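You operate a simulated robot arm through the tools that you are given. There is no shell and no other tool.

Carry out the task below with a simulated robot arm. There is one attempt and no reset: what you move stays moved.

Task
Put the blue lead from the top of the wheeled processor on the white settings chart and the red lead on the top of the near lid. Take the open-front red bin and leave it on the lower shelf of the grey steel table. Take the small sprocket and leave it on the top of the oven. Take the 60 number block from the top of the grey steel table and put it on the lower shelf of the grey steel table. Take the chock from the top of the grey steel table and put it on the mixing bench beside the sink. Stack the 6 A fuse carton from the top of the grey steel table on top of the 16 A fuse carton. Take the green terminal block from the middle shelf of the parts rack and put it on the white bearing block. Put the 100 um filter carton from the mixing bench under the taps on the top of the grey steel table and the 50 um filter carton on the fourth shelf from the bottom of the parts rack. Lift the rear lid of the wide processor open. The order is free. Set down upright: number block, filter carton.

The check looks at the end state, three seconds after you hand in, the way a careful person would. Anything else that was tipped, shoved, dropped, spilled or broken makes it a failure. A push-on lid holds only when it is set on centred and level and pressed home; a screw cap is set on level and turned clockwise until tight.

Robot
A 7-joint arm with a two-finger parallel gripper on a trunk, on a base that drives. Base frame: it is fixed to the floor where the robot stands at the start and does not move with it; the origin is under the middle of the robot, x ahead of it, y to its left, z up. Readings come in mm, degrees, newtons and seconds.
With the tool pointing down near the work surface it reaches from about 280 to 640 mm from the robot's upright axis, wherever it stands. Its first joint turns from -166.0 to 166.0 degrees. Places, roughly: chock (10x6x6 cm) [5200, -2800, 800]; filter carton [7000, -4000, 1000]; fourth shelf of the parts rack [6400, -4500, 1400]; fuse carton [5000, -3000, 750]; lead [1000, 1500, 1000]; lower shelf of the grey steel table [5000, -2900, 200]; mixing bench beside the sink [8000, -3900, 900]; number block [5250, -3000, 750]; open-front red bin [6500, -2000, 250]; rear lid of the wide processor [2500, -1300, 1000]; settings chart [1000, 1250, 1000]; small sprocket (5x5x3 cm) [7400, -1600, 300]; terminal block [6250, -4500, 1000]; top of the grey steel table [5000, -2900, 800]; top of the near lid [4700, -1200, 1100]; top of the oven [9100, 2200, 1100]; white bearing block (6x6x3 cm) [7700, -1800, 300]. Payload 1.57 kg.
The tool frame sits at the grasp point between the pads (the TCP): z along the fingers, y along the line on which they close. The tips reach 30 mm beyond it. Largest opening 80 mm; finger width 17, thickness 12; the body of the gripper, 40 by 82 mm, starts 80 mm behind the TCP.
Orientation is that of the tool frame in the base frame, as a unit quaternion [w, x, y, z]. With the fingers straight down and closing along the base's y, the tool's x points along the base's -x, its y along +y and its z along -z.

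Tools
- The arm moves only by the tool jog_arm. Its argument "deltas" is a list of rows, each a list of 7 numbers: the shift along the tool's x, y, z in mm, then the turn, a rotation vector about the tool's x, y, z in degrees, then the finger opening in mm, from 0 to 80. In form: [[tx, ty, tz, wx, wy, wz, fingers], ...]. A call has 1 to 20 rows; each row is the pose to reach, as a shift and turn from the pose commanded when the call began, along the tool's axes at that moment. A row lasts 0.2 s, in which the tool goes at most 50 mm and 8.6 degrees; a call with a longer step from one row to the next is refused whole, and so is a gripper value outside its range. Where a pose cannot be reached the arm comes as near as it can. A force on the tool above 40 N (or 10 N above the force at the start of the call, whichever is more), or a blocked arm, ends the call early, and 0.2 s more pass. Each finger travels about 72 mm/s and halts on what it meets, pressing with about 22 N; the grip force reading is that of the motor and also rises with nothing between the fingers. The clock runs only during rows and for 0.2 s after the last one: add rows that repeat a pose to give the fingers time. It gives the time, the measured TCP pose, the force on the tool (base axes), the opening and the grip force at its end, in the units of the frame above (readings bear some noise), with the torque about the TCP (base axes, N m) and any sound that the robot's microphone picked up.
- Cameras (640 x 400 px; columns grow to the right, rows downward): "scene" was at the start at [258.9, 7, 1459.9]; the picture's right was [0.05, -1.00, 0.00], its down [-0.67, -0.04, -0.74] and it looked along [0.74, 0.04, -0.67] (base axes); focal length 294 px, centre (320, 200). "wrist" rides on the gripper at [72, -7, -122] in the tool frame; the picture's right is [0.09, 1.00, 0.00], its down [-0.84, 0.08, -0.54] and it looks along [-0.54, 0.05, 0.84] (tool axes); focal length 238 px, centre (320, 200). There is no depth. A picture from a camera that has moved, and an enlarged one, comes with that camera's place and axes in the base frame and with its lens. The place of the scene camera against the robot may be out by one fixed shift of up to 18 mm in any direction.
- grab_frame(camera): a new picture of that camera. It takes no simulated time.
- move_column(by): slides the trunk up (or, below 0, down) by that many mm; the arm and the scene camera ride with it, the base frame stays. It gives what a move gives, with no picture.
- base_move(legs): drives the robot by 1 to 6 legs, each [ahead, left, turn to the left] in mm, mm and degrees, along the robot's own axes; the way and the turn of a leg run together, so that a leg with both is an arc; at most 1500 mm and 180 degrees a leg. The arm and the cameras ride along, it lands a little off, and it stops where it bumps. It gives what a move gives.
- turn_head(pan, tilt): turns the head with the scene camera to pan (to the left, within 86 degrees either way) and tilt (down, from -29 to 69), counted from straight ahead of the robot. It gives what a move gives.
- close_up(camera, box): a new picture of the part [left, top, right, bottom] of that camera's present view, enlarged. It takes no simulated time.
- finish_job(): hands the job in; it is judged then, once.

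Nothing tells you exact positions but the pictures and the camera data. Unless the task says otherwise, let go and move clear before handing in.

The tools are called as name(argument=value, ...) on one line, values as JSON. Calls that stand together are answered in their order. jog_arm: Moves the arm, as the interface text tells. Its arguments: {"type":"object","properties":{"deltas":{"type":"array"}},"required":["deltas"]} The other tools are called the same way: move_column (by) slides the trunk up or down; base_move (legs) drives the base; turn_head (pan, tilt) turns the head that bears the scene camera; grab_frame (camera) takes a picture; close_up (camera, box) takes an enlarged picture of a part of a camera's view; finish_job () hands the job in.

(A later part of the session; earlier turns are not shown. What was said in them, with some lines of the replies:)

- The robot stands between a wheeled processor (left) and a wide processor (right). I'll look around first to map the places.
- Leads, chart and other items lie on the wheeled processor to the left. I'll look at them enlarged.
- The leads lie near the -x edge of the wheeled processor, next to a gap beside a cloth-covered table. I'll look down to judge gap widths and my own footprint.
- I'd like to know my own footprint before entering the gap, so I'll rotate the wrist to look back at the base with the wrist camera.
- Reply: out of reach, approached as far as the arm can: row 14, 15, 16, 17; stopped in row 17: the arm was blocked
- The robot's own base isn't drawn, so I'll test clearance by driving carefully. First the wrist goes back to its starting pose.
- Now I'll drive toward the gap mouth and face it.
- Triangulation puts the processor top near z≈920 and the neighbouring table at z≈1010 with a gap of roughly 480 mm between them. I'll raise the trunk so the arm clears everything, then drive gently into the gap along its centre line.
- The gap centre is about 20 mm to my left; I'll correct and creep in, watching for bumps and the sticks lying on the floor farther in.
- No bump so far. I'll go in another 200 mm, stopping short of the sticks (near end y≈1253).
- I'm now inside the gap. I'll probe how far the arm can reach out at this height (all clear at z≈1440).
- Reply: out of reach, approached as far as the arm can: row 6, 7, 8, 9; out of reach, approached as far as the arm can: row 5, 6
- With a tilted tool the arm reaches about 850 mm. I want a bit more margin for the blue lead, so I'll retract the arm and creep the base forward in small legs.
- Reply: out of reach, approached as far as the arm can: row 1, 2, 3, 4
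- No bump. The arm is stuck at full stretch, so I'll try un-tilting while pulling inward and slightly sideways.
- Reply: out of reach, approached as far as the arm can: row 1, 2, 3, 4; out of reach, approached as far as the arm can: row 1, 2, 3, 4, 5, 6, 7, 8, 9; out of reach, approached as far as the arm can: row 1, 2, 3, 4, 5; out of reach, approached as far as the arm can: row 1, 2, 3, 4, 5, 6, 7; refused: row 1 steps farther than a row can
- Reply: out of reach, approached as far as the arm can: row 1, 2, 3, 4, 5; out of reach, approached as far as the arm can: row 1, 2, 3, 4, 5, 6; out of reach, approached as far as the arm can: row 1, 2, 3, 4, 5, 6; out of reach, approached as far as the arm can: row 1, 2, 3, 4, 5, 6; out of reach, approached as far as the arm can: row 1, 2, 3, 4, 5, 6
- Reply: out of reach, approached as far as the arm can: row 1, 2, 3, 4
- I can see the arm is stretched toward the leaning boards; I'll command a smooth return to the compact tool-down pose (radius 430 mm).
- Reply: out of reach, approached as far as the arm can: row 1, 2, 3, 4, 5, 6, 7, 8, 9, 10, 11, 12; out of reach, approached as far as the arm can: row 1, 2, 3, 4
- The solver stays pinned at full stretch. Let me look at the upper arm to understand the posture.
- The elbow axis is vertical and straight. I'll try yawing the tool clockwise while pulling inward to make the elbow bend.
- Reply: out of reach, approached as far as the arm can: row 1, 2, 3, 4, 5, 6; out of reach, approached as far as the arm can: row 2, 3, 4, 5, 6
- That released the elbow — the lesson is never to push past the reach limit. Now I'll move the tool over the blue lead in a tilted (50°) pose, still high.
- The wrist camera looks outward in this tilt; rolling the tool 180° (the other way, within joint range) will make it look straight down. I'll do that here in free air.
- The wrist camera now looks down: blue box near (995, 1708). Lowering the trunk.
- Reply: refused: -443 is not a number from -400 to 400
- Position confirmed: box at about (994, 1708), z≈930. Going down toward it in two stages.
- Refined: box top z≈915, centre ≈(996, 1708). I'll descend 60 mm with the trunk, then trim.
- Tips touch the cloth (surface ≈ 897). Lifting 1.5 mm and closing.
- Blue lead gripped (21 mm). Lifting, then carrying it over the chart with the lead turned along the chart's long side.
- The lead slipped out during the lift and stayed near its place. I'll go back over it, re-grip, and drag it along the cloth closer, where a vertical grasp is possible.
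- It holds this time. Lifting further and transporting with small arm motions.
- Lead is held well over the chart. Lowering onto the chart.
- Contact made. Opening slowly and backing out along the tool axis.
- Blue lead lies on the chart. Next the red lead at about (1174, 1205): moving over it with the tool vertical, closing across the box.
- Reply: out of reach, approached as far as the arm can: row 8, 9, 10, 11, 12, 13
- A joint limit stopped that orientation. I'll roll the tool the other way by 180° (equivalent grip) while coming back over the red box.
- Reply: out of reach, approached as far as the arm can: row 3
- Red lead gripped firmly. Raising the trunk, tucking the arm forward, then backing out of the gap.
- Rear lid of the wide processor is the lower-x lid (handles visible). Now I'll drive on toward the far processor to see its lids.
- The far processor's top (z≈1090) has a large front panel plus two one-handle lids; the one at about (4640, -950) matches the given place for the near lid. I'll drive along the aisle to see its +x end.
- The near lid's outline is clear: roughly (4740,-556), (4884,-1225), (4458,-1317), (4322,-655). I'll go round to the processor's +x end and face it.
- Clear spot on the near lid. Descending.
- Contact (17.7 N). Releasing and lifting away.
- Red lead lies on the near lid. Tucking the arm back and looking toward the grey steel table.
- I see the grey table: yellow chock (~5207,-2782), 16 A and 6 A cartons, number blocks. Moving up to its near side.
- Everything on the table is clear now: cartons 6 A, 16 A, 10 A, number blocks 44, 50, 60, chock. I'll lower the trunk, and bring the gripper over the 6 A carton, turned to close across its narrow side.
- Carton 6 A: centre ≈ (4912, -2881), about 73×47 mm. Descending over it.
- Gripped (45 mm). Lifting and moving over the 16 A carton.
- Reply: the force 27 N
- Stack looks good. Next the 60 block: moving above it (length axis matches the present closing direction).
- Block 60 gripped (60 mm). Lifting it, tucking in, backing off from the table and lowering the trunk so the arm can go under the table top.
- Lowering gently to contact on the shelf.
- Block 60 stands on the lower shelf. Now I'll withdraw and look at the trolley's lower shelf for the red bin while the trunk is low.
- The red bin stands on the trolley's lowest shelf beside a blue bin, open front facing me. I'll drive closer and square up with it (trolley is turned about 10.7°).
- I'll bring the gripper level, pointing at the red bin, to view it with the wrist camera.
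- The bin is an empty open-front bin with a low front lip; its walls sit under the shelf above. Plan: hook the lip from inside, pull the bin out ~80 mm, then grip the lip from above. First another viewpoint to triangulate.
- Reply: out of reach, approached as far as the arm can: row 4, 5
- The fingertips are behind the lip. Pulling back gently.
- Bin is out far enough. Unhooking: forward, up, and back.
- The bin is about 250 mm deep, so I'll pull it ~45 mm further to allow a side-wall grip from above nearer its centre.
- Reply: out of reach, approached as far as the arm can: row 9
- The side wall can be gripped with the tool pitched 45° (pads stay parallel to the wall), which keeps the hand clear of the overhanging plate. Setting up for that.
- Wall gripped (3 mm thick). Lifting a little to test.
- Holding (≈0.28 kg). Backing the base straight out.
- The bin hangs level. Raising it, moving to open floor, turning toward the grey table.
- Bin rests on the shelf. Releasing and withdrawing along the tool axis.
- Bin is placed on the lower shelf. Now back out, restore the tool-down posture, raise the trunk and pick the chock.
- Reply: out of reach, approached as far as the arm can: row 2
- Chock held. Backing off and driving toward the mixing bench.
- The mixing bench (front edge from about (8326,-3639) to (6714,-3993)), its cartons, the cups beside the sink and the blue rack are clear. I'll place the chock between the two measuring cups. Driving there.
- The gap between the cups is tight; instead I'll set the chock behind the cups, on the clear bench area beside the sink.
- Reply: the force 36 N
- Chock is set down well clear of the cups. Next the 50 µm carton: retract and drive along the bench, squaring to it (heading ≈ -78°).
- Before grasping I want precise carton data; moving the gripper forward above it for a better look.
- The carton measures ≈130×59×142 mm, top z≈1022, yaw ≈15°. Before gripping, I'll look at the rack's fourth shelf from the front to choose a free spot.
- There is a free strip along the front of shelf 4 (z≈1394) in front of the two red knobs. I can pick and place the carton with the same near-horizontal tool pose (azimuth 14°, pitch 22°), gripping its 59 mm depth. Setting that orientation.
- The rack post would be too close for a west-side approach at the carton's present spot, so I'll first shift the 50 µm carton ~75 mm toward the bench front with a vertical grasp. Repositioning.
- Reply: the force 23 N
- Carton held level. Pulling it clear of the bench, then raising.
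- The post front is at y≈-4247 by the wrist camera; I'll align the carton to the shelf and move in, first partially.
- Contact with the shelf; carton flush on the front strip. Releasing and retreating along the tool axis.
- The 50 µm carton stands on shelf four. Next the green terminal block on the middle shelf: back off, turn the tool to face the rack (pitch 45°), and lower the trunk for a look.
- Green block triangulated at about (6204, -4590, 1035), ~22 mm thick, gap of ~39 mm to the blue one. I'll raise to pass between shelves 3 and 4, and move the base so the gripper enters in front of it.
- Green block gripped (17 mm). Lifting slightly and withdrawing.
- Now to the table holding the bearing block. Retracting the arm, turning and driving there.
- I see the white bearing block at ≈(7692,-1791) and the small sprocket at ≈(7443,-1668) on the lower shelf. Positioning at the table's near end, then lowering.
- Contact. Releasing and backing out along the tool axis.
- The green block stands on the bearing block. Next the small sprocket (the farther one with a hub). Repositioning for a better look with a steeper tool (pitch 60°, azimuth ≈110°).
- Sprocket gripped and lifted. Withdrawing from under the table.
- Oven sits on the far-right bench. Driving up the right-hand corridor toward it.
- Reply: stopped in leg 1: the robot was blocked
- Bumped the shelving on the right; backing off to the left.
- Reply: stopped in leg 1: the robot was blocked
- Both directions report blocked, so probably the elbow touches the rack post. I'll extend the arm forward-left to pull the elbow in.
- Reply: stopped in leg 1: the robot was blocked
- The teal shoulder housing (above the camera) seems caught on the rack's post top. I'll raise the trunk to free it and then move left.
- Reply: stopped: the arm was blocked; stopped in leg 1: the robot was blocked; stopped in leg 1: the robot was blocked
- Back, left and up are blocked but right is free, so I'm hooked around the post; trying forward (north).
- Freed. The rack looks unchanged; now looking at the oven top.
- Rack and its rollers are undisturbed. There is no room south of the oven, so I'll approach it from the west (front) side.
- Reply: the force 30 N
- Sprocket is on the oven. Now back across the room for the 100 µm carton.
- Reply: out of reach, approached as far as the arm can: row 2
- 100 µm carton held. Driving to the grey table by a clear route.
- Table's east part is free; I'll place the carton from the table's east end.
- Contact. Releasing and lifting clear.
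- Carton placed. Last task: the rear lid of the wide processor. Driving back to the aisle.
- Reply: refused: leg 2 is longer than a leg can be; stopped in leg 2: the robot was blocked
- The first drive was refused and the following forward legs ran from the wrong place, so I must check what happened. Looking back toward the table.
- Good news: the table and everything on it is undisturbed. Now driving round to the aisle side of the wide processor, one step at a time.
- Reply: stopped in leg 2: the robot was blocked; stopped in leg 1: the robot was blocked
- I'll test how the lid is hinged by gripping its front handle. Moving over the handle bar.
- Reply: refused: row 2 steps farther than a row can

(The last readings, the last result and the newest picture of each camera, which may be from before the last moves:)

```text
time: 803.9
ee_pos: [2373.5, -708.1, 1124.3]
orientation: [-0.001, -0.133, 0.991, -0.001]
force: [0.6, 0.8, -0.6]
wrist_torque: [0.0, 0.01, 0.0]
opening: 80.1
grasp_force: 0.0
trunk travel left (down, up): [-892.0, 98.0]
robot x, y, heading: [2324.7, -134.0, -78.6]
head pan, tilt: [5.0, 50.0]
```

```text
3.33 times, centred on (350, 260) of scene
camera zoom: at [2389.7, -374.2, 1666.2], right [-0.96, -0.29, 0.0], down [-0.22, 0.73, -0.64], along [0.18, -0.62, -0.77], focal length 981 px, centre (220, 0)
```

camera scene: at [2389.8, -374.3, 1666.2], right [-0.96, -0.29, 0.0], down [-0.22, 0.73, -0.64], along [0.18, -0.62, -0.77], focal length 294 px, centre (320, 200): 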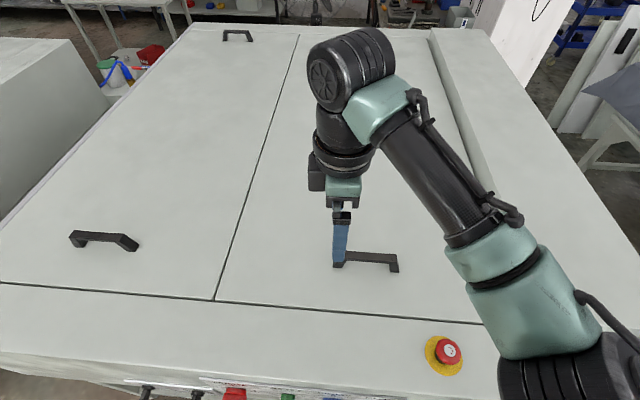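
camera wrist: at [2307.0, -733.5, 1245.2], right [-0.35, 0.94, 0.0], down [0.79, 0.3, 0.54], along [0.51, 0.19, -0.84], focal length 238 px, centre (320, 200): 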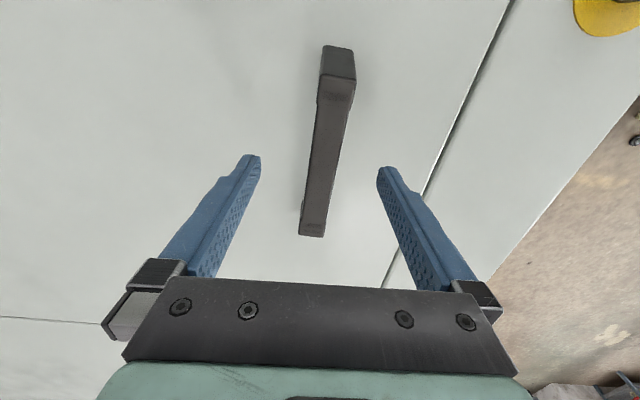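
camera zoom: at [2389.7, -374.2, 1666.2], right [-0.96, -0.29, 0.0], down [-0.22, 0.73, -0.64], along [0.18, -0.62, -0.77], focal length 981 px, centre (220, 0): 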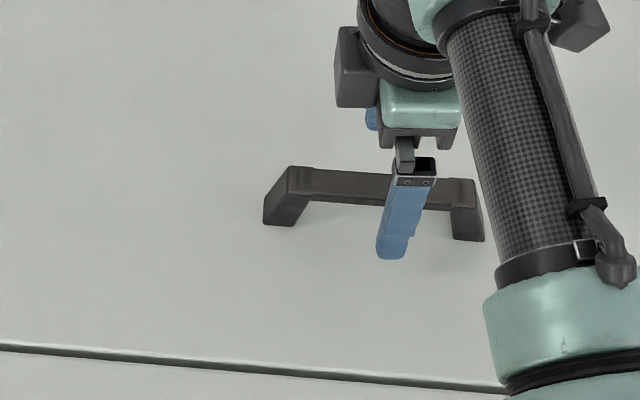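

jog_arm(deltas=[[0, 3, 12, 0, 0, 3, 80], [0, 3, 24, 0, 0, 3, 80], [0, 3, 34, 0, 0, 3, 80], [0, 3, 34, 0, 0, 3, 80]])

grab_frame(camera="wrist")

close_up(camera="scene", box=[260, 200, 440, 320])

```text
time: 804.9
ee_pos: [2373.8, -705.3, 1090.1]
orientation: [-0.001, -0.107, 0.994, 0.0]
force: [0.5, 0.5, 0.7]
wrist_torque: [0.0, -0.05, 0.0]
opening: 79.9
grasp_force: 0.0
trunk travel left (down, up): [-892.0, 98.0]
robot x, y, heading: [2328.5, -134.1, -78.3]
head pan, tilt: [5.0, 50.0]
```

```text
taken
camera wrist: at [2305.2, -727.1, 1211.5], right [-0.3, 0.95, 0.0], down [0.8, 0.25, 0.54], along [0.52, 0.16, -0.84], focal length 238 px, centre (320, 200)
```

wrist: 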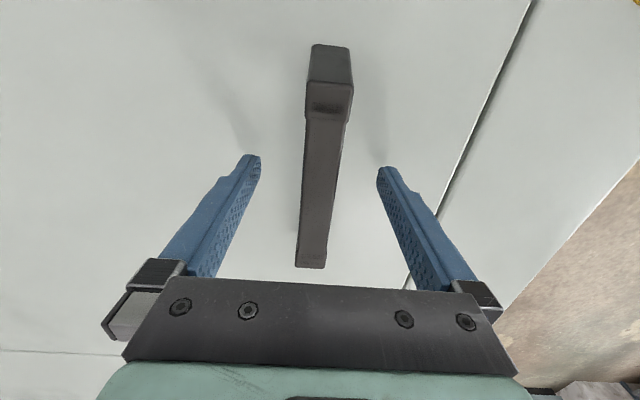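

```text
3.33 times, centred on (350, 260) of scene
camera zoom: at [2389.7, -374.2, 1666.2], right [-0.96, -0.29, 0.0], down [-0.22, 0.73, -0.64], along [0.18, -0.62, -0.77], focal length 981 px, centre (220, 0)
```

zoom: 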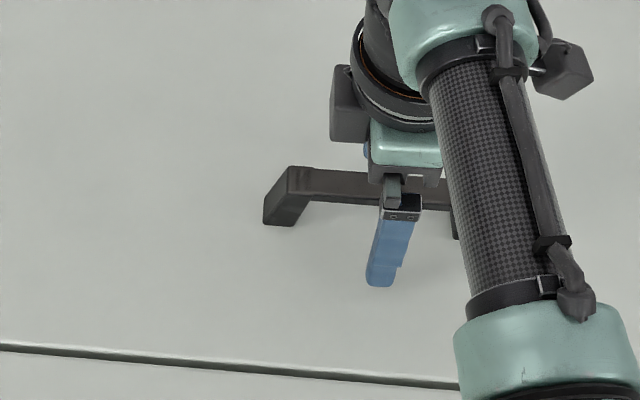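

jog_arm(deltas=[[0, 0, 6, 0, 0, 0, 70], [0, 0, 6, 0, 0, 0, 55], [0, 0, 6, 0, 0, 0, 40], [0, 0, 6, 0, 0, 0, 25], [0, 0, 6, 0, 0, 0, 10], [0, 0, 6, 0, 0, 0, 5]])

grab_frame(camera="wrist")

```text
time: 806.3
ee_pos: [2373.8, -704.5, 1083.1]
orientation: [-0.001, -0.107, 0.994, -0.001]
force: [2.3, -5.5, -0.2]
wrist_torque: [-0.03, 0.01, -0.48]
opening: 20.1
grasp_force: 34.0
trunk travel left (down, up): [-892.0, 98.0]
robot x, y, heading: [2326.9, -136.2, -78.3]
head pan, tilt: [5.0, 50.0]
```

```text
taken
camera wrist: at [2305.3, -728.1, 1205.8], right [-0.3, 0.95, 0.0], down [0.8, 0.25, 0.54], along [0.52, 0.16, -0.84], focal length 238 px, centre (320, 200)
```

wrist: 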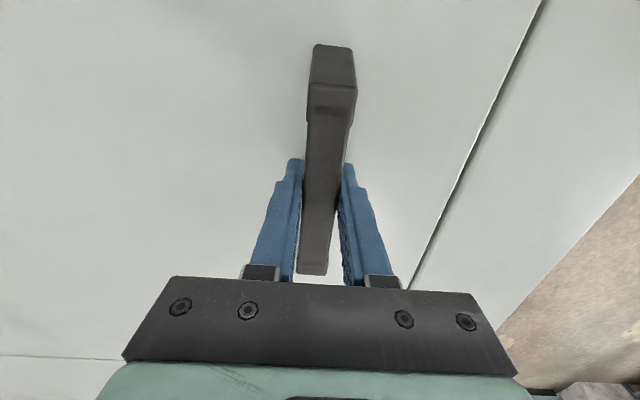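

Bar gripped (20 mm). Lifting a little to feel the hinge.

jog_arm(deltas=[[0, 0, -4, 0, 0, 0, 5], [0, 0, -8, 0, 0, 0, 5], [0, 0, -12, 0, 0, 0, 5], [0, 0, -16, 0, 0, 0, 5], [0, 0, -20, 0, 0, 0, 5]])

grab_frame(camera="scene")

grab_frame(camera="wrist")

```text
time: 807.5
ee_pos: [2369.7, -707.5, 1103.7]
orientation: [-0.001, -0.105, 0.994, 0.001]
force: [-8.6, -8.1, -11.1]
wrist_torque: [0.04, -0.9, -0.6]
opening: 20.0
grasp_force: 33.9
trunk travel left (down, up): [-892.0, 98.0]
robot x, y, heading: [2325.2, -139.2, -78.2]
head pan, tilt: [5.0, 50.0]
```

```text
taken
camera scene: at [2387.9, -377.3, 1665.7], right [-0.96, -0.29, 0.0], down [-0.22, 0.74, -0.64], along [0.19, -0.61, -0.77], focal length 294 px, centre (320, 200)
```

scene: 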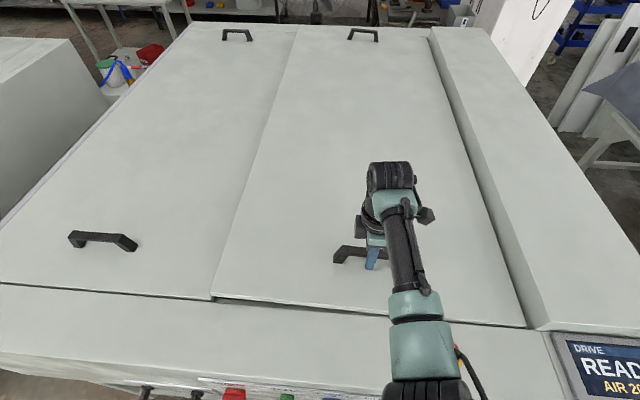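

```text
taken
camera wrist: at [2302.2, -729.1, 1225.1], right [-0.3, 0.95, 0.0], down [0.8, 0.25, 0.54], along [0.52, 0.16, -0.84], focal length 238 px, centre (320, 200)
```

wrist: 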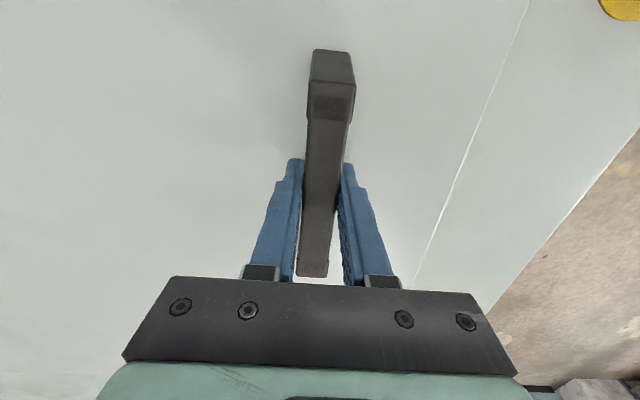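

The lid is hinged along its west side (by the raised strip) — the east edge rises. I'll set it back down, move the base closer and further west for a good arc, and regrip.

jog_arm(deltas=[[0, 0, 5, 0, 0, 0, 5], [0, 0, 10, 0, 0, 0, 5], [0, 0, 15, 0, 0, 0, 5], [0, 0, 19, 0, 0, 0, 5], [0, 0, 19, 0, 0, 0, 5]])

jog_arm(deltas=[[0, 0, 0, 0, 0, 0, 20], [0, 0, 0, 0, 0, 0, 40], [0, 0, 0, 0, 0, 0, 60], [0, 0, 0, 0, 0, 0, 80], [0, 0, 0, 0, 0, 0, 80], [0, 0, -40, 0, 0, 0, 80], [0, 0, -80, 0, 0, 0, 80], [0, 0, -120, 0, 0, 0, 80], [0, 0, -160, 0, 0, 0, 80]])

grab_frame(camera="scene")

```text
time: 808.7
ee_pos: [2374.6, -705.9, 1086.8]
orientation: [0.0, -0.108, 0.994, -0.001]
force: [0.6, -7.3, 1.6]
wrist_torque: [0.02, 0.59, -0.43]
opening: 19.9
grasp_force: 33.9
trunk travel left (down, up): [-892.0, 98.0]
robot x, y, heading: [2326.5, -135.4, -78.4]
head pan, tilt: [5.0, 50.0]
```

```text
time: 810.7
ee_pos: [2372.9, -703.9, 1246.7]
orientation: [-0.001, -0.107, 0.994, 0.0]
force: [-0.1, -0.2, -0.5]
wrist_torque: [-0.01, -0.03, 0.02]
opening: 80.0
grasp_force: 0.0
trunk travel left (down, up): [-892.0, 98.0]
robot x, y, heading: [2330.0, -138.4, -78.5]
head pan, tilt: [5.0, 50.0]
```

```text
taken
camera scene: at [2388.6, -373.9, 1666.2], right [-0.96, -0.29, 0.0], down [-0.22, 0.73, -0.64], along [0.19, -0.62, -0.77], focal length 294 px, centre (320, 200)
```

scene: 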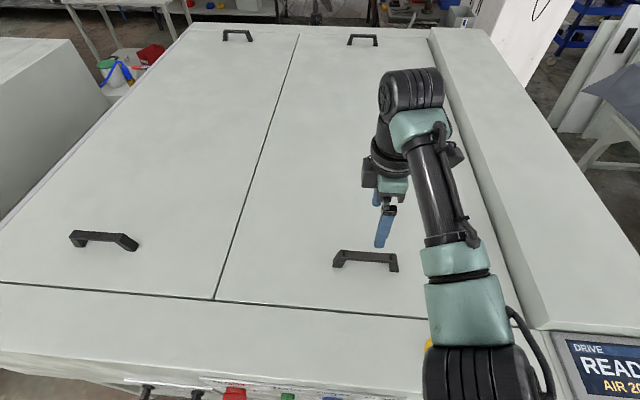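

base_move(legs=[[90, -170, 0]])

grab_frame(camera="scene")

```text
time: 812.2
ee_pos: [2228.1, -826.4, 1245.1]
orientation: [-0.001, -0.109, 0.994, 0.0]
force: [-0.6, 0.1, 0.0]
wrist_torque: [0.0, 0.0, 0.01]
opening: 80.1
grasp_force: 0.1
trunk travel left (down, up): [-892.0, 98.0]
robot x, y, heading: [2181.9, -259.0, -78.5]
head pan, tilt: [5.0, 50.0]
```

```text
taken
camera scene: at [2243.8, -496.3, 1666.2], right [-0.96, -0.29, 0.0], down [-0.22, 0.73, -0.64], along [0.18, -0.62, -0.77], focal length 294 px, centre (320, 200)
```

scene: 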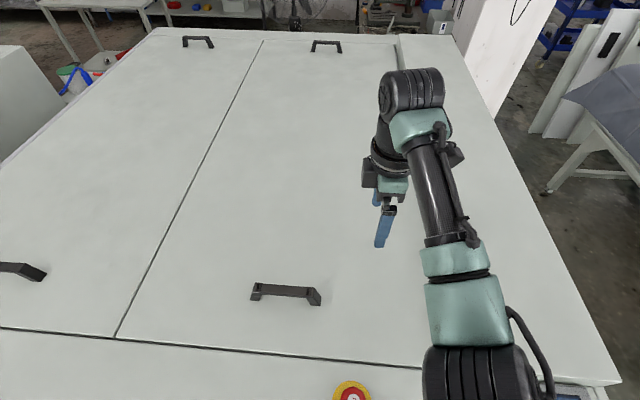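

jog_arm(deltas=[[-34, 17.6, 5, 0, 0, 0, 80], [-68, 35.2, 10, 0, 0, 0, 80], [-102, 52.8, 20, 0, 0, 0, 80], [-136, 70.4, 35, 0, 0, 0, 80], [-169, 87.9, 60, 0, 0, 0, 80], [-169, 87.9, 100, 0, 0, 0, 80], [-169, 87.9, 100, 0, 0, 0, 80]])

grab_frame(camera="wrist")

```text
time: 813.8
ee_pos: [2373.4, -704.5, 1144.9]
orientation: [-0.001, -0.109, 0.994, -0.001]
force: [-0.2, -0.3, -0.4]
wrist_torque: [0.0, -0.02, 0.01]
opening: 80.0
grasp_force: 0.0
trunk travel left (down, up): [-892.0, 98.0]
robot x, y, heading: [2179.9, -259.9, -78.3]
head pan, tilt: [5.0, 50.0]
```

```text
taken
camera wrist: at [2306.1, -726.5, 1266.4], right [-0.3, 0.95, 0.0], down [0.8, 0.26, 0.54], along [0.52, 0.16, -0.84], focal length 238 px, centre (320, 200)
```

wrist: 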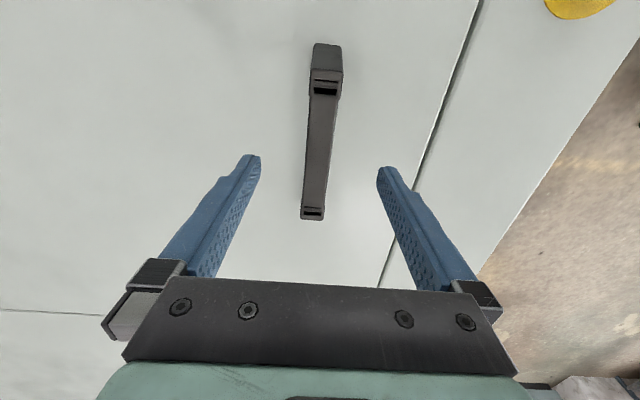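

jog_arm(deltas=[[0, 0, 25, 0, 0, 0, 80], [0, 0, 50, 0, 0, 0, 80], [0, 0, 62, 0, 0, 0, 80], [0, 0, 62, 0, 0, 0, 65], [0, 0, 62, 0, 0, 0, 50], [0, 0, 62, 0, 0, 0, 35], [0, 0, 62, 0, 0, 0, 20], [0, 0, 62, 0, 0, 0, 12], [0, 0, 62, 0, 0, 0, 12]])

```text
time: 815.8
ee_pos: [2374.6, -705.6, 1083.0]
orientation: [0.0, -0.106, 0.994, -0.001]
force: [2.8, -6.1, 0.5]
wrist_torque: [-0.03, -0.04, -0.47]
opening: 19.9
grasp_force: 33.9
trunk travel left (down, up): [-892.0, 98.0]
robot x, y, heading: [2179.2, -261.9, -78.2]
head pan, tilt: [5.0, 50.0]
```

jog_arm(deltas=[[2.5, 0, -15.9, 0, 0, 0, 10], [5.9, 0, -31.6, 0, 0, 0, 10], [10, 0, -47.1, 0, 0, 0, 10], [15, 0, -62.3, 0, 0, 0, 10], [15, 0, -62.3, 0, 0, 0, 10]])

grab_frame(camera="wrist")

grab_frame(camera="scene")

```text
time: 817.0
ee_pos: [2359.3, -709.1, 1145.6]
orientation: [-0.001, -0.107, 0.994, 0.0]
force: [2.1, -9.8, -5.4]
wrist_torque: [0.13, -0.49, -0.72]
opening: 20.2
grasp_force: 33.5
trunk travel left (down, up): [-892.0, 98.0]
robot x, y, heading: [2182.5, -258.6, -78.3]
head pan, tilt: [5.0, 50.0]
```

```text
taken
camera wrist: at [2291.3, -731.1, 1266.4], right [-0.3, 0.95, 0.0], down [0.8, 0.25, 0.54], along [0.52, 0.16, -0.84], focal length 238 px, centre (320, 200)
```

wrist: 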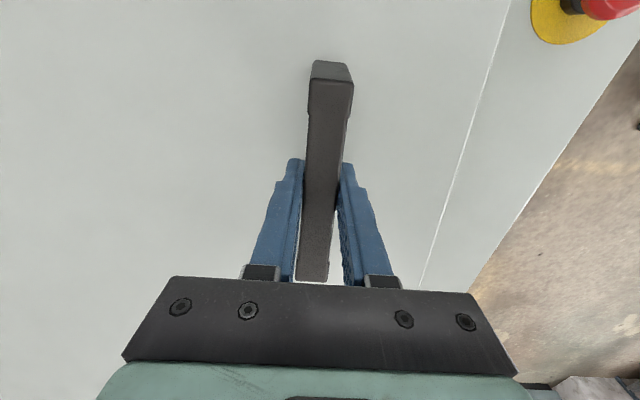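

```text
taken
camera scene: at [2244.3, -499.0, 1665.8], right [-0.96, -0.29, 0.0], down [-0.22, 0.73, -0.64], along [0.18, -0.61, -0.77], focal length 294 px, centre (320, 200)
```

scene: 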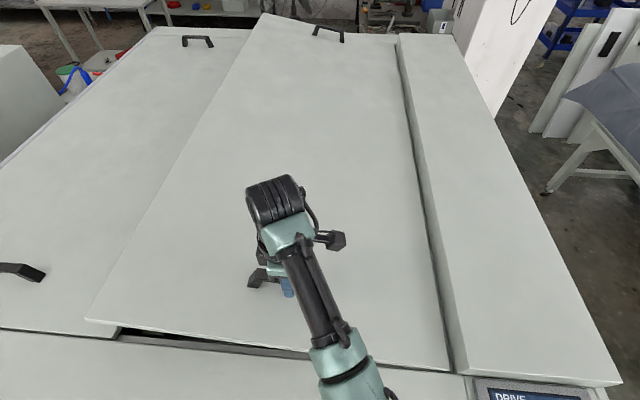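

Opening smoothly with small forces. Continuing along the arc.

jog_arm(deltas=[[5.7, 0, -15, 0, 0, 0, 10], [12.3, 0, -29.7, 0, 0, 0, 10], [19.6, 0, -44, 0, 0, 0, 10], [27.6, 0, -57.9, 0, 0, 0, 10], [36.3, 0, -71.4, 0, 0, 0, 10], [45.8, 0, -84.3, 0, 0, 0, 10], [45.8, 0, -84.3, 0, 0, 0, 10]])

grab_frame(camera="scene")

grab_frame(camera="wrist")

```text
time: 818.6
ee_pos: [2315.2, -718.7, 1230.1]
orientation: [-0.002, -0.107, 0.994, 0.0]
force: [0.5, -1.5, 6.0]
wrist_torque: [0.09, 0.86, -0.35]
opening: 20.1
grasp_force: 29.0
trunk travel left (down, up): [-892.0, 98.0]
robot x, y, heading: [2182.1, -256.9, -78.4]
head pan, tilt: [5.0, 50.0]
```

```text
taken
camera scene: at [2244.2, -496.7, 1666.3], right [-0.96, -0.29, 0.0], down [-0.22, 0.73, -0.64], along [0.18, -0.62, -0.77], focal length 294 px, centre (320, 200)
```

scene: 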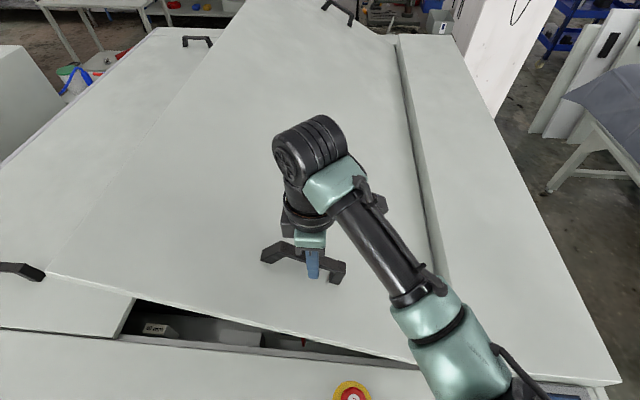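

```text
taken
camera wrist: at [2246.4, -740.6, 1352.6], right [-0.3, 0.95, 0.0], down [0.8, 0.25, 0.54], along [0.51, 0.16, -0.84], focal length 238 px, centre (320, 200)
```

wrist: 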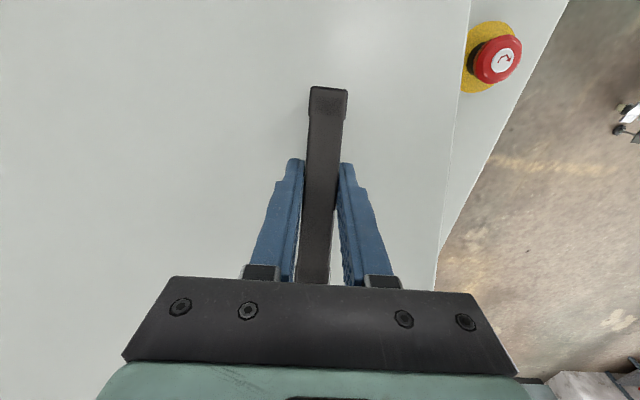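

jog_arm(deltas=[[10.1, 0, -12.5, 0, -3.5, 0, 10], [20.8, 0, -24.5, 0, -7, 0, 10], [32.1, 0, -35.8, 0, -10.5, 0, 10], [44.1, 0, -46.5, 0, -14, 0, 10], [56.6, 0, -56.6, 0, -17.5, 0, 10], [56.6, 0, -56.6, 0, -17.5, 0, 10]])

grab_frame(camera="scene")

grab_frame(camera="wrist")

```text
time: 820.0
ee_pos: [2259.2, -729.7, 1286.6]
orientation: [0.151, -0.107, 0.983, 0.016]
force: [-0.4, -1.2, 9.1]
wrist_torque: [0.05, 0.73, -0.56]
opening: 20.2
grasp_force: 33.6
trunk travel left (down, up): [-892.0, 98.0]
robot x, y, heading: [2179.1, -260.2, -78.3]
head pan, tilt: [5.0, 50.0]
```

```text
taken
camera scene: at [2243.8, -495.8, 1666.4], right [-0.96, -0.29, 0.0], down [-0.22, 0.73, -0.64], along [0.18, -0.62, -0.77], focal length 294 px, centre (320, 200)
```

scene: 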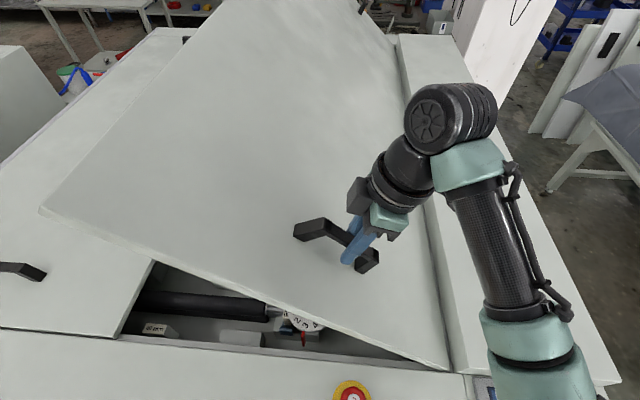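

```text
taken
camera wrist: at [2158.2, -759.1, 1381.3], right [-0.3, 0.95, -0.03], down [0.6, 0.21, 0.77], along [0.74, 0.21, -0.64], focal length 238 px, centre (320, 200)
```

wrist: 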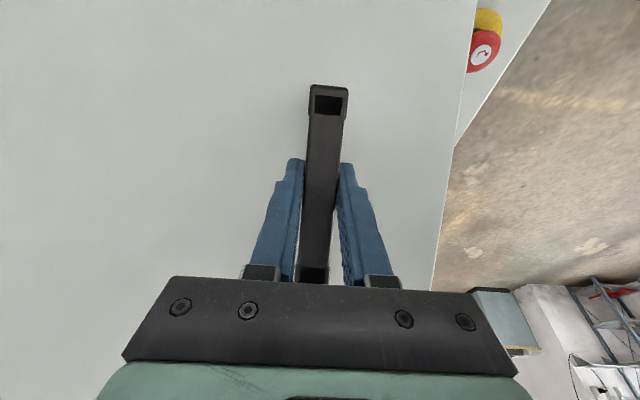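

jog_arm(deltas=[[9.4, 0, -13, 0, -3, 0, 10], [19.7, 0, -25.3, 0, -6, 0, 10], [30.5, 0, -37.1, 0, -9, 0, 10], [42, 0, -48.3, 0, -12, 0, 10], [54, 0, -59, 0, -15, 0, 10], [54, 0, -59, 0, -15, 0, 10]])

grab_frame(camera="scene")

grab_frame(camera="wrist")

```text
time: 821.4
ee_pos: [2189.6, -744.1, 1328.6]
orientation: [0.277, -0.103, 0.955, 0.028]
force: [-2.6, -0.5, 12.9]
wrist_torque: [0.19, 0.31, -0.52]
opening: 19.8
grasp_force: 34.0
trunk travel left (down, up): [-892.0, 98.0]
robot x, y, heading: [2181.1, -256.3, -78.4]
head pan, tilt: [5.0, 50.0]
```

```text
taken
camera scene: at [2243.1, -495.5, 1666.5], right [-0.96, -0.29, 0.0], down [-0.22, 0.73, -0.64], along [0.18, -0.62, -0.77], focal length 294 px, centre (320, 200)
```

scene: 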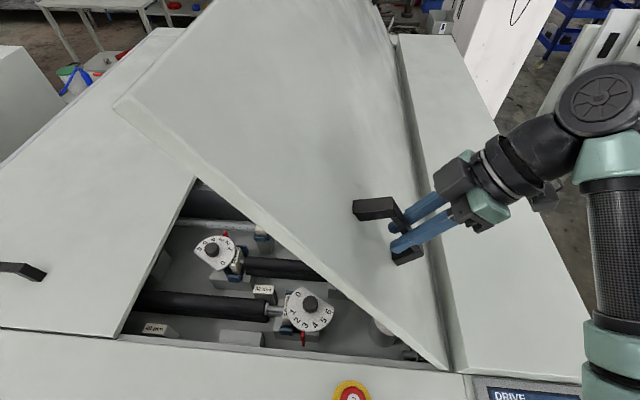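

```text
taken
camera wrist: at [2068.7, -777.8, 1392.1], right [-0.29, 0.96, -0.05], down [0.39, 0.17, 0.91], along [0.87, 0.24, -0.42], focal length 238 px, centre (320, 200)
```

wrist: 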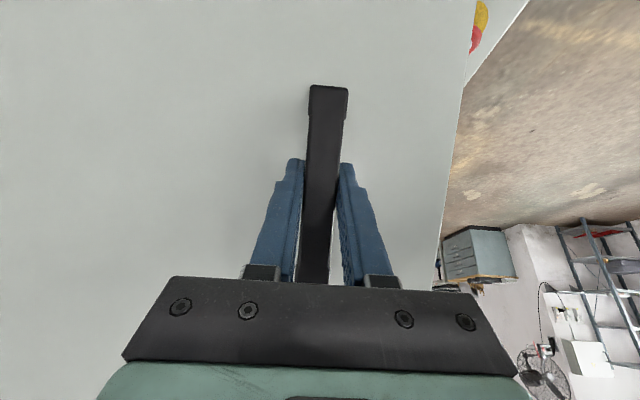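

jog_arm(deltas=[[7.5, 0, -16.3, 0, -3, 0, 10], [17.6, 0, -28.6, 0, -6, 0, 10], [28.5, 0, -40.4, 0, -9, 0, 10], [40, 0, -51.7, 0, -12, 0, 10], [52, 0, -62.4, 0, -15, 0, 10], [52, 0, -62.4, 0, -15, 0, 10]])

grab_frame(camera="scene")

grab_frame(camera="wrist")

```text
time: 822.8
ee_pos: [2112.2, -761.2, 1351.1]
orientation: [0.399, -0.097, 0.911, 0.044]
force: [-14.4, 10.3, -21.5]
wrist_torque: [-0.31, -0.18, -0.37]
opening: 20.1
grasp_force: 33.5
trunk travel left (down, up): [-892.0, 98.0]
robot x, y, heading: [2183.2, -257.1, -78.1]
head pan, tilt: [5.0, 50.0]
```

```text
taken
camera scene: at [2239.9, -496.4, 1666.2], right [-0.96, -0.29, 0.0], down [-0.22, 0.73, -0.64], along [0.19, -0.62, -0.77], focal length 294 px, centre (320, 200)
```

scene: 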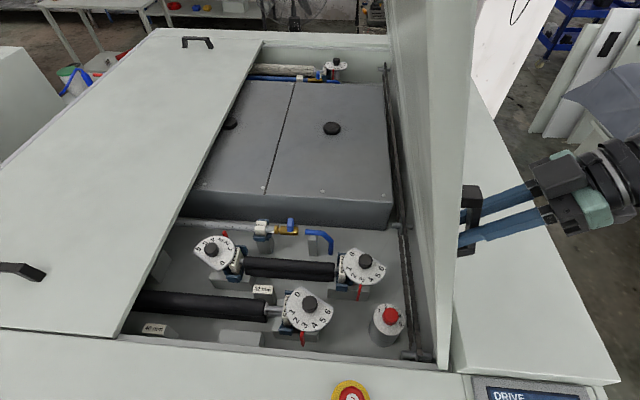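

```text
taken
camera wrist: at [1978.7, -796.9, 1378.9], right [-0.27, 0.96, -0.06], down [0.15, 0.11, 0.98], along [0.95, 0.26, -0.17], focal length 238 px, centre (320, 200)
```

wrist: 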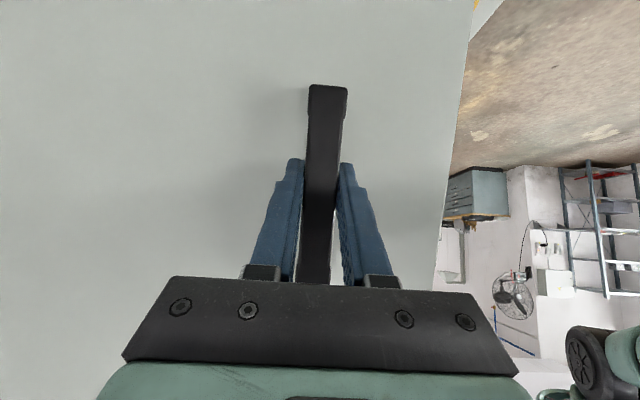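

jog_arm(deltas=[[12.5, 0, -10.1, 0, 3, 0, 10], [22.7, 0, -22.6, 0, 6, 0, 10], [33.5, 0, -34.4, 0, 9, 0, 10], [45.1, 0, -45.6, 0, 12, 0, 10], [45.1, 0, -45.6, 0, 12, 0, 10]])

grab_frame(camera="scene")

grab_frame(camera="wrist")

```text
time: 824.0
ee_pos: [2049.7, -774.0, 1348.9]
orientation: [0.302, -0.102, 0.947, 0.031]
force: [-15.6, 8.4, 1.4]
wrist_torque: [-0.4, 0.46, -0.42]
opening: 20.3
grasp_force: 5.6
trunk travel left (down, up): [-892.0, 98.0]
robot x, y, heading: [2179.8, -258.1, -78.1]
head pan, tilt: [5.0, 50.0]
```

```text
taken
camera scene: at [2240.3, -494.4, 1666.7], right [-0.96, -0.29, 0.0], down [-0.22, 0.73, -0.64], along [0.19, -0.62, -0.76], focal length 294 px, centre (320, 200)
```

scene: 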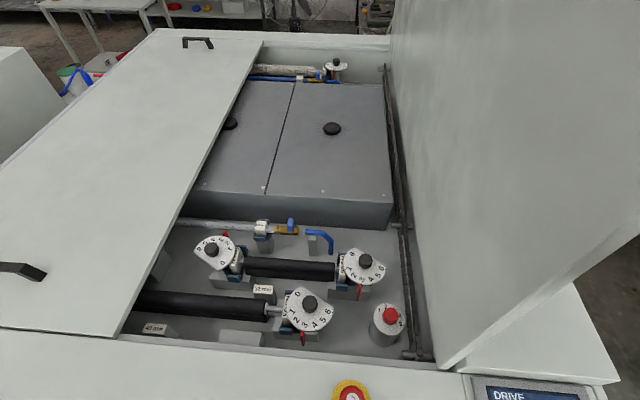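

```text
taken
camera wrist: at [1925.2, -807.7, 1407.0], right [-0.28, 0.96, -0.06], down [0.34, 0.16, 0.93], along [0.89, 0.24, -0.37], focal length 238 px, centre (320, 200)
```

wrist: 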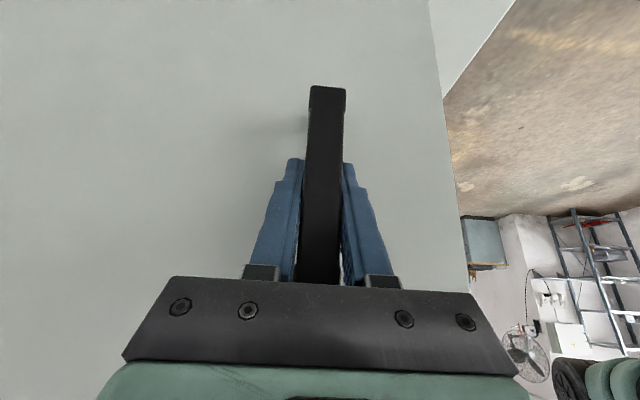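

jog_arm(deltas=[[7, 0, -4, 0, 1, 0, 10], [13.9, 0, -7.9, 0, 2, 0, 10], [21, 0, -11.5, 0, 3, 0, 10], [28.3, 0, -15.1, 0, 4, 0, 10], [28.3, 0, -15.1, 0, 4, 0, 10]])

grab_frame(camera="scene")

```text
time: 825.2
ee_pos: [2018.3, -780.3, 1344.9]
orientation: [0.269, -0.103, 0.957, 0.03]
force: [-10.9, 17.8, -18.9]
wrist_torque: [-0.53, -0.76, -0.43]
opening: 20.7
grasp_force: 6.2
trunk travel left (down, up): [-892.0, 98.0]
robot x, y, heading: [2179.9, -257.5, -78.4]
head pan, tilt: [5.0, 50.0]
```

```text
taken
camera scene: at [2240.2, -494.9, 1666.4], right [-0.96, -0.29, 0.0], down [-0.22, 0.73, -0.64], along [0.19, -0.62, -0.76], focal length 294 px, centre (320, 200)
```

scene: 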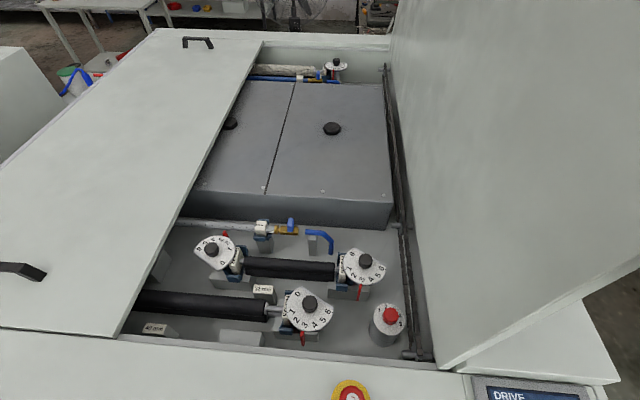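

jog_arm(deltas=[[3, 5, 1, 0, 0, 0, 10], [9, 6, -1, 0, 0, 0, 10], [16.7, 6, -2.7, 0, 0, 0, 10], [24, 6, -5, 0, 0, 0, 10], [24, 6, -5, 0, 0, 0, 10]])

grab_frame(camera="scene")

grab_frame(camera="wrist")

```text
time: 826.4
ee_pos: [2001.4, -784.3, 1337.8]
orientation: [0.268, -0.105, 0.957, 0.028]
force: [-0.2, -13.5, 8.6]
wrist_torque: [0.38, 0.27, -0.1]
opening: 20.0
grasp_force: 33.7
trunk travel left (down, up): [-892.0, 98.0]
robot x, y, heading: [2182.4, -261.5, -78.6]
head pan, tilt: [5.0, 50.0]
```

```text
taken
camera scene: at [2243.9, -498.8, 1665.9], right [-0.96, -0.29, 0.0], down [-0.22, 0.73, -0.64], along [0.19, -0.61, -0.77], focal length 294 px, centre (320, 200)
```

scene: 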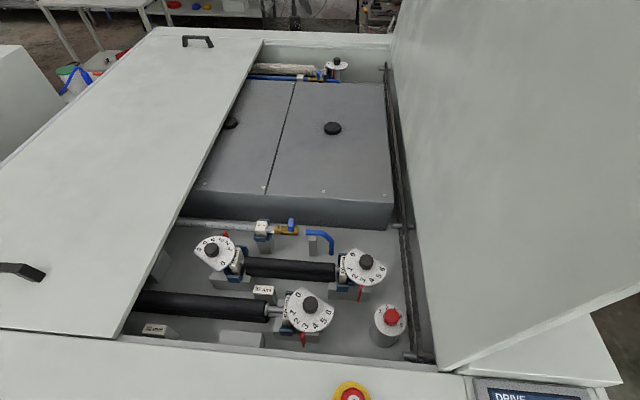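

```text
taken
camera wrist: at [1879.9, -817.4, 1403.3], right [-0.29, 0.96, -0.05], down [0.41, 0.17, 0.9], along [0.87, 0.24, -0.44], focal length 238 px, centre (320, 200)
```

wrist: 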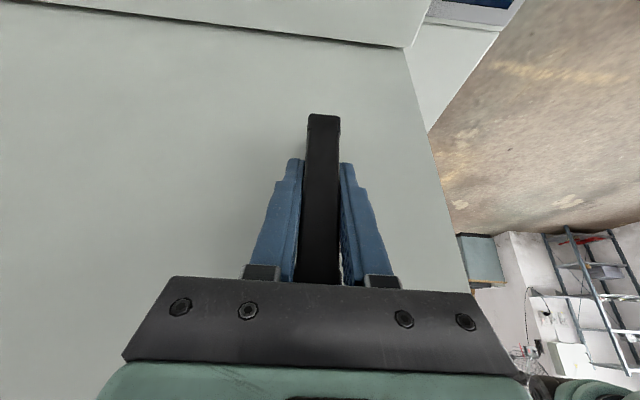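

jog_arm(deltas=[[7, -2, -1.7, 0, 3, 0, 10], [14, -3, -3.5, 0, 6, 0, 10], [21, -3, -5.2, 0, 9, 0, 10], [28.6, -3, -6.9, 0, 11, 0, 10], [28.6, -3, -6.9, 0, 11, 0, 10]])

grab_frame(camera="wrist")

```text
time: 827.6
ee_pos: [1970.9, -790.2, 1327.6]
orientation: [0.176, -0.105, 0.979, 0.02]
force: [-0.2, -0.9, 0.1]
wrist_torque: [0.0, -0.01, 0.01]
opening: 9.7
grasp_force: 0.0
trunk travel left (down, up): [-892.0, 98.0]
robot x, y, heading: [2178.8, -259.4, -78.3]
head pan, tilt: [5.0, 50.0]
```

```text
taken
camera wrist: at [1864.9, -819.8, 1416.1], right [-0.29, 0.96, -0.03], down [0.57, 0.2, 0.8], along [0.77, 0.22, -0.6], focal length 238 px, centre (320, 200)
```

wrist: 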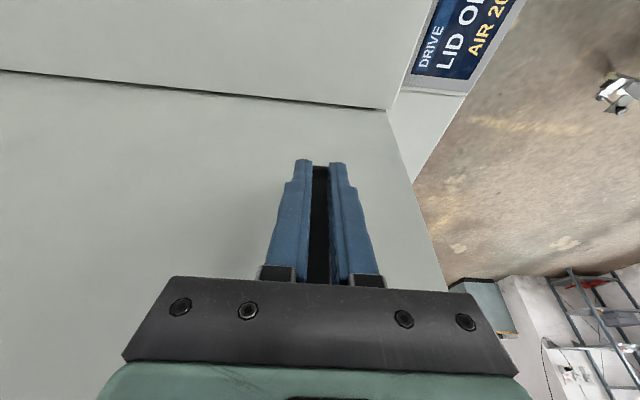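

The display now reads "LID OPEN" and the bar slipped free as the lid reached its stop. Retreating away from the lid.

jog_arm(deltas=[[0, 0, -20, 0, 0, 0, 10], [0, 0, -50, 0, 0, 0, 10], [0, 0, -90, 0, 0, 0, 10], [0, 0, -90, 0, 0, 0, 10]])

grab_frame(camera="wrist")

grab_frame(camera="scene")

```text
time: 828.6
ee_pos: [1941.6, -795.0, 1412.7]
orientation: [0.176, -0.107, 0.978, 0.019]
force: [-0.1, -0.1, 0.6]
wrist_torque: [0.01, 0.03, 0.01]
opening: 9.8
grasp_force: 0.1
trunk travel left (down, up): [-892.0, 98.0]
robot x, y, heading: [2184.7, -260.0, -78.4]
head pan, tilt: [5.0, 50.0]
```

```text
taken
camera wrist: at [1836.7, -826.4, 1502.1], right [-0.3, 0.95, -0.03], down [0.56, 0.21, 0.8], along [0.77, 0.22, -0.6], focal length 238 px, centre (320, 200)
```

wrist: 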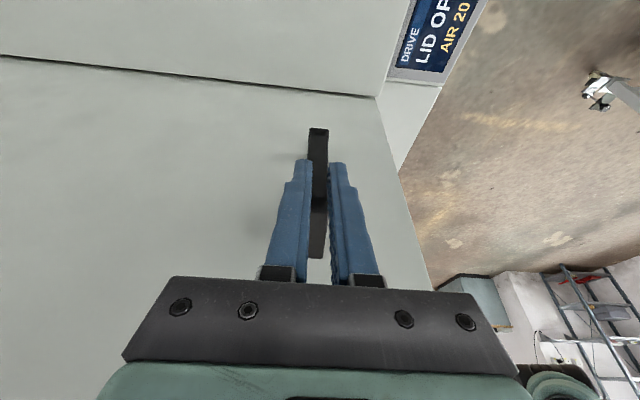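

```text
taken
camera scene: at [2243.1, -496.7, 1666.2], right [-0.96, -0.29, 0.0], down [-0.22, 0.73, -0.64], along [0.19, -0.62, -0.77], focal length 294 px, centre (320, 200)
```

scene: 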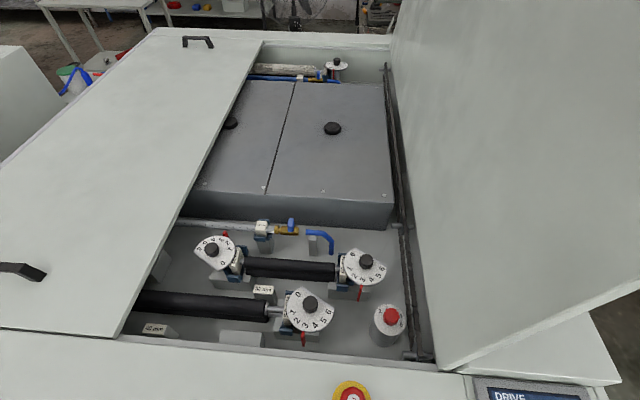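

jog_arm(deltas=[[-5, 40, -10, 0, 0, 0, 10], [-10, 80, -20, 0, 0, 0, 10], [-10, 125, -20, 0, 0, 0, 10], [-10, 170, -20, 0, 0, 0, 10], [-10, 215, -20, 0, 0, 0, 10], [-10, 260, -20, 0, 0, 0, 10]])

base_move(legs=[[-350, 0, 0]])

turn_head(pan=0, tilt=25)

grab_frame(camera="scene")

```text
time: 830.0
ee_pos: [1888.6, -539.6, 1435.1]
orientation: [0.176, -0.106, 0.979, 0.018]
force: [0.0, -1.0, 0.7]
wrist_torque: [-0.02, 0.02, -0.01]
opening: 10.1
grasp_force: 0.1
trunk travel left (down, up): [-892.0, 98.0]
robot x, y, heading: [2180.5, -262.7, -78.1]
head pan, tilt: [5.0, 50.0]
```

```text
time: 832.3
ee_pos: [1817.5, -200.1, 1432.9]
orientation: [0.176, -0.105, 0.979, 0.019]
force: [0.5, -1.0, -0.3]
wrist_torque: [-0.03, -0.04, -0.03]
opening: 10.0
grasp_force: 0.1
trunk travel left (down, up): [-892.0, 98.0]
robot x, y, heading: [2110.2, 81.6, -78.4]
head pan, tilt: [5.0, 50.0]
```

```text
time: 833.2
ee_pos: [1818.0, -199.2, 1434.7]
orientation: [0.177, -0.105, 0.978, 0.019]
force: [0.8, 0.4, -0.6]
wrist_torque: [-0.01, 0.03, 0.02]
opening: 10.3
grasp_force: 0.0
trunk travel left (down, up): [-892.0, 98.0]
robot x, y, heading: [2111.2, 82.9, -78.3]
head pan, tilt: [0.0, 25.0]
```

```text
taken
camera scene: at [2169.1, -171.3, 1703.5], right [-0.98, -0.2, 0.0], down [-0.09, 0.41, -0.91], along [0.18, -0.89, -0.42], focal length 294 px, centre (320, 200)
```

scene: 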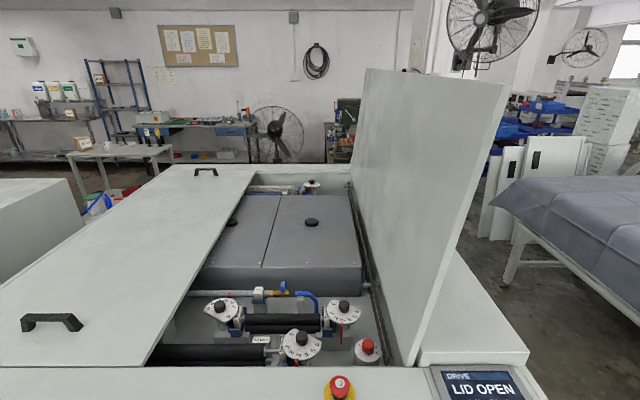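

All the requested moves have been carried out, the display shows the lid open and the arm is clear of everything. Handing in.

finish_job()

```text
The job is handed in.
```

The job is handed in and every item on the list was carried out. I saw each result on camera right after doing it, but did not go back over most places before handing in.

| Task | Where it ended up |
|---|---|
| Blue lead | Lying on the white settings chart |
| Red lead | On the lid of the far processor nearest the given point (see below) |
| Open-front red bin | On the lower shelf of the grey steel table, one front corner about level with the shelf edge |
| Small sprocket | On top of the oven, hub up |
| 60 number block | Upright on the lower shelf of the grey steel table |
| Chock | On the mixing bench beside the sink, behind the measuring cups |
| 6 A fuse carton | Stacked on the 16 A carton |
| Green terminal block | Standing on the white bearing block |
| 100 um filter carton | Upright on the top of the grey steel table |
| 50 um filter carton | Upright on the fourth shelf from the bottom of the parts rack, at its front edge |
| Rear lid of the wide processor | Open just past vertical; the display read "LID OPEN" |

- **Lid choices:** The task names did not settle which lids were meant. I took the near lid as the far processor's lid closest to the given point. I took the rear lid as the wide processor's lid next to the raised strip.
- **Collision with the rack by the oven:** I bumped it and my shoulder housing caught on its front post for a while. The rollers and the box on top looked unmoved afterwards.
- **Wrong drive past the grey table:** A refused command sent me through the space where the grey steel table stands, and I stopped against something near the wide processor. I looked back at once: the table was in the same place and everything on it and its lower shelf was upright.
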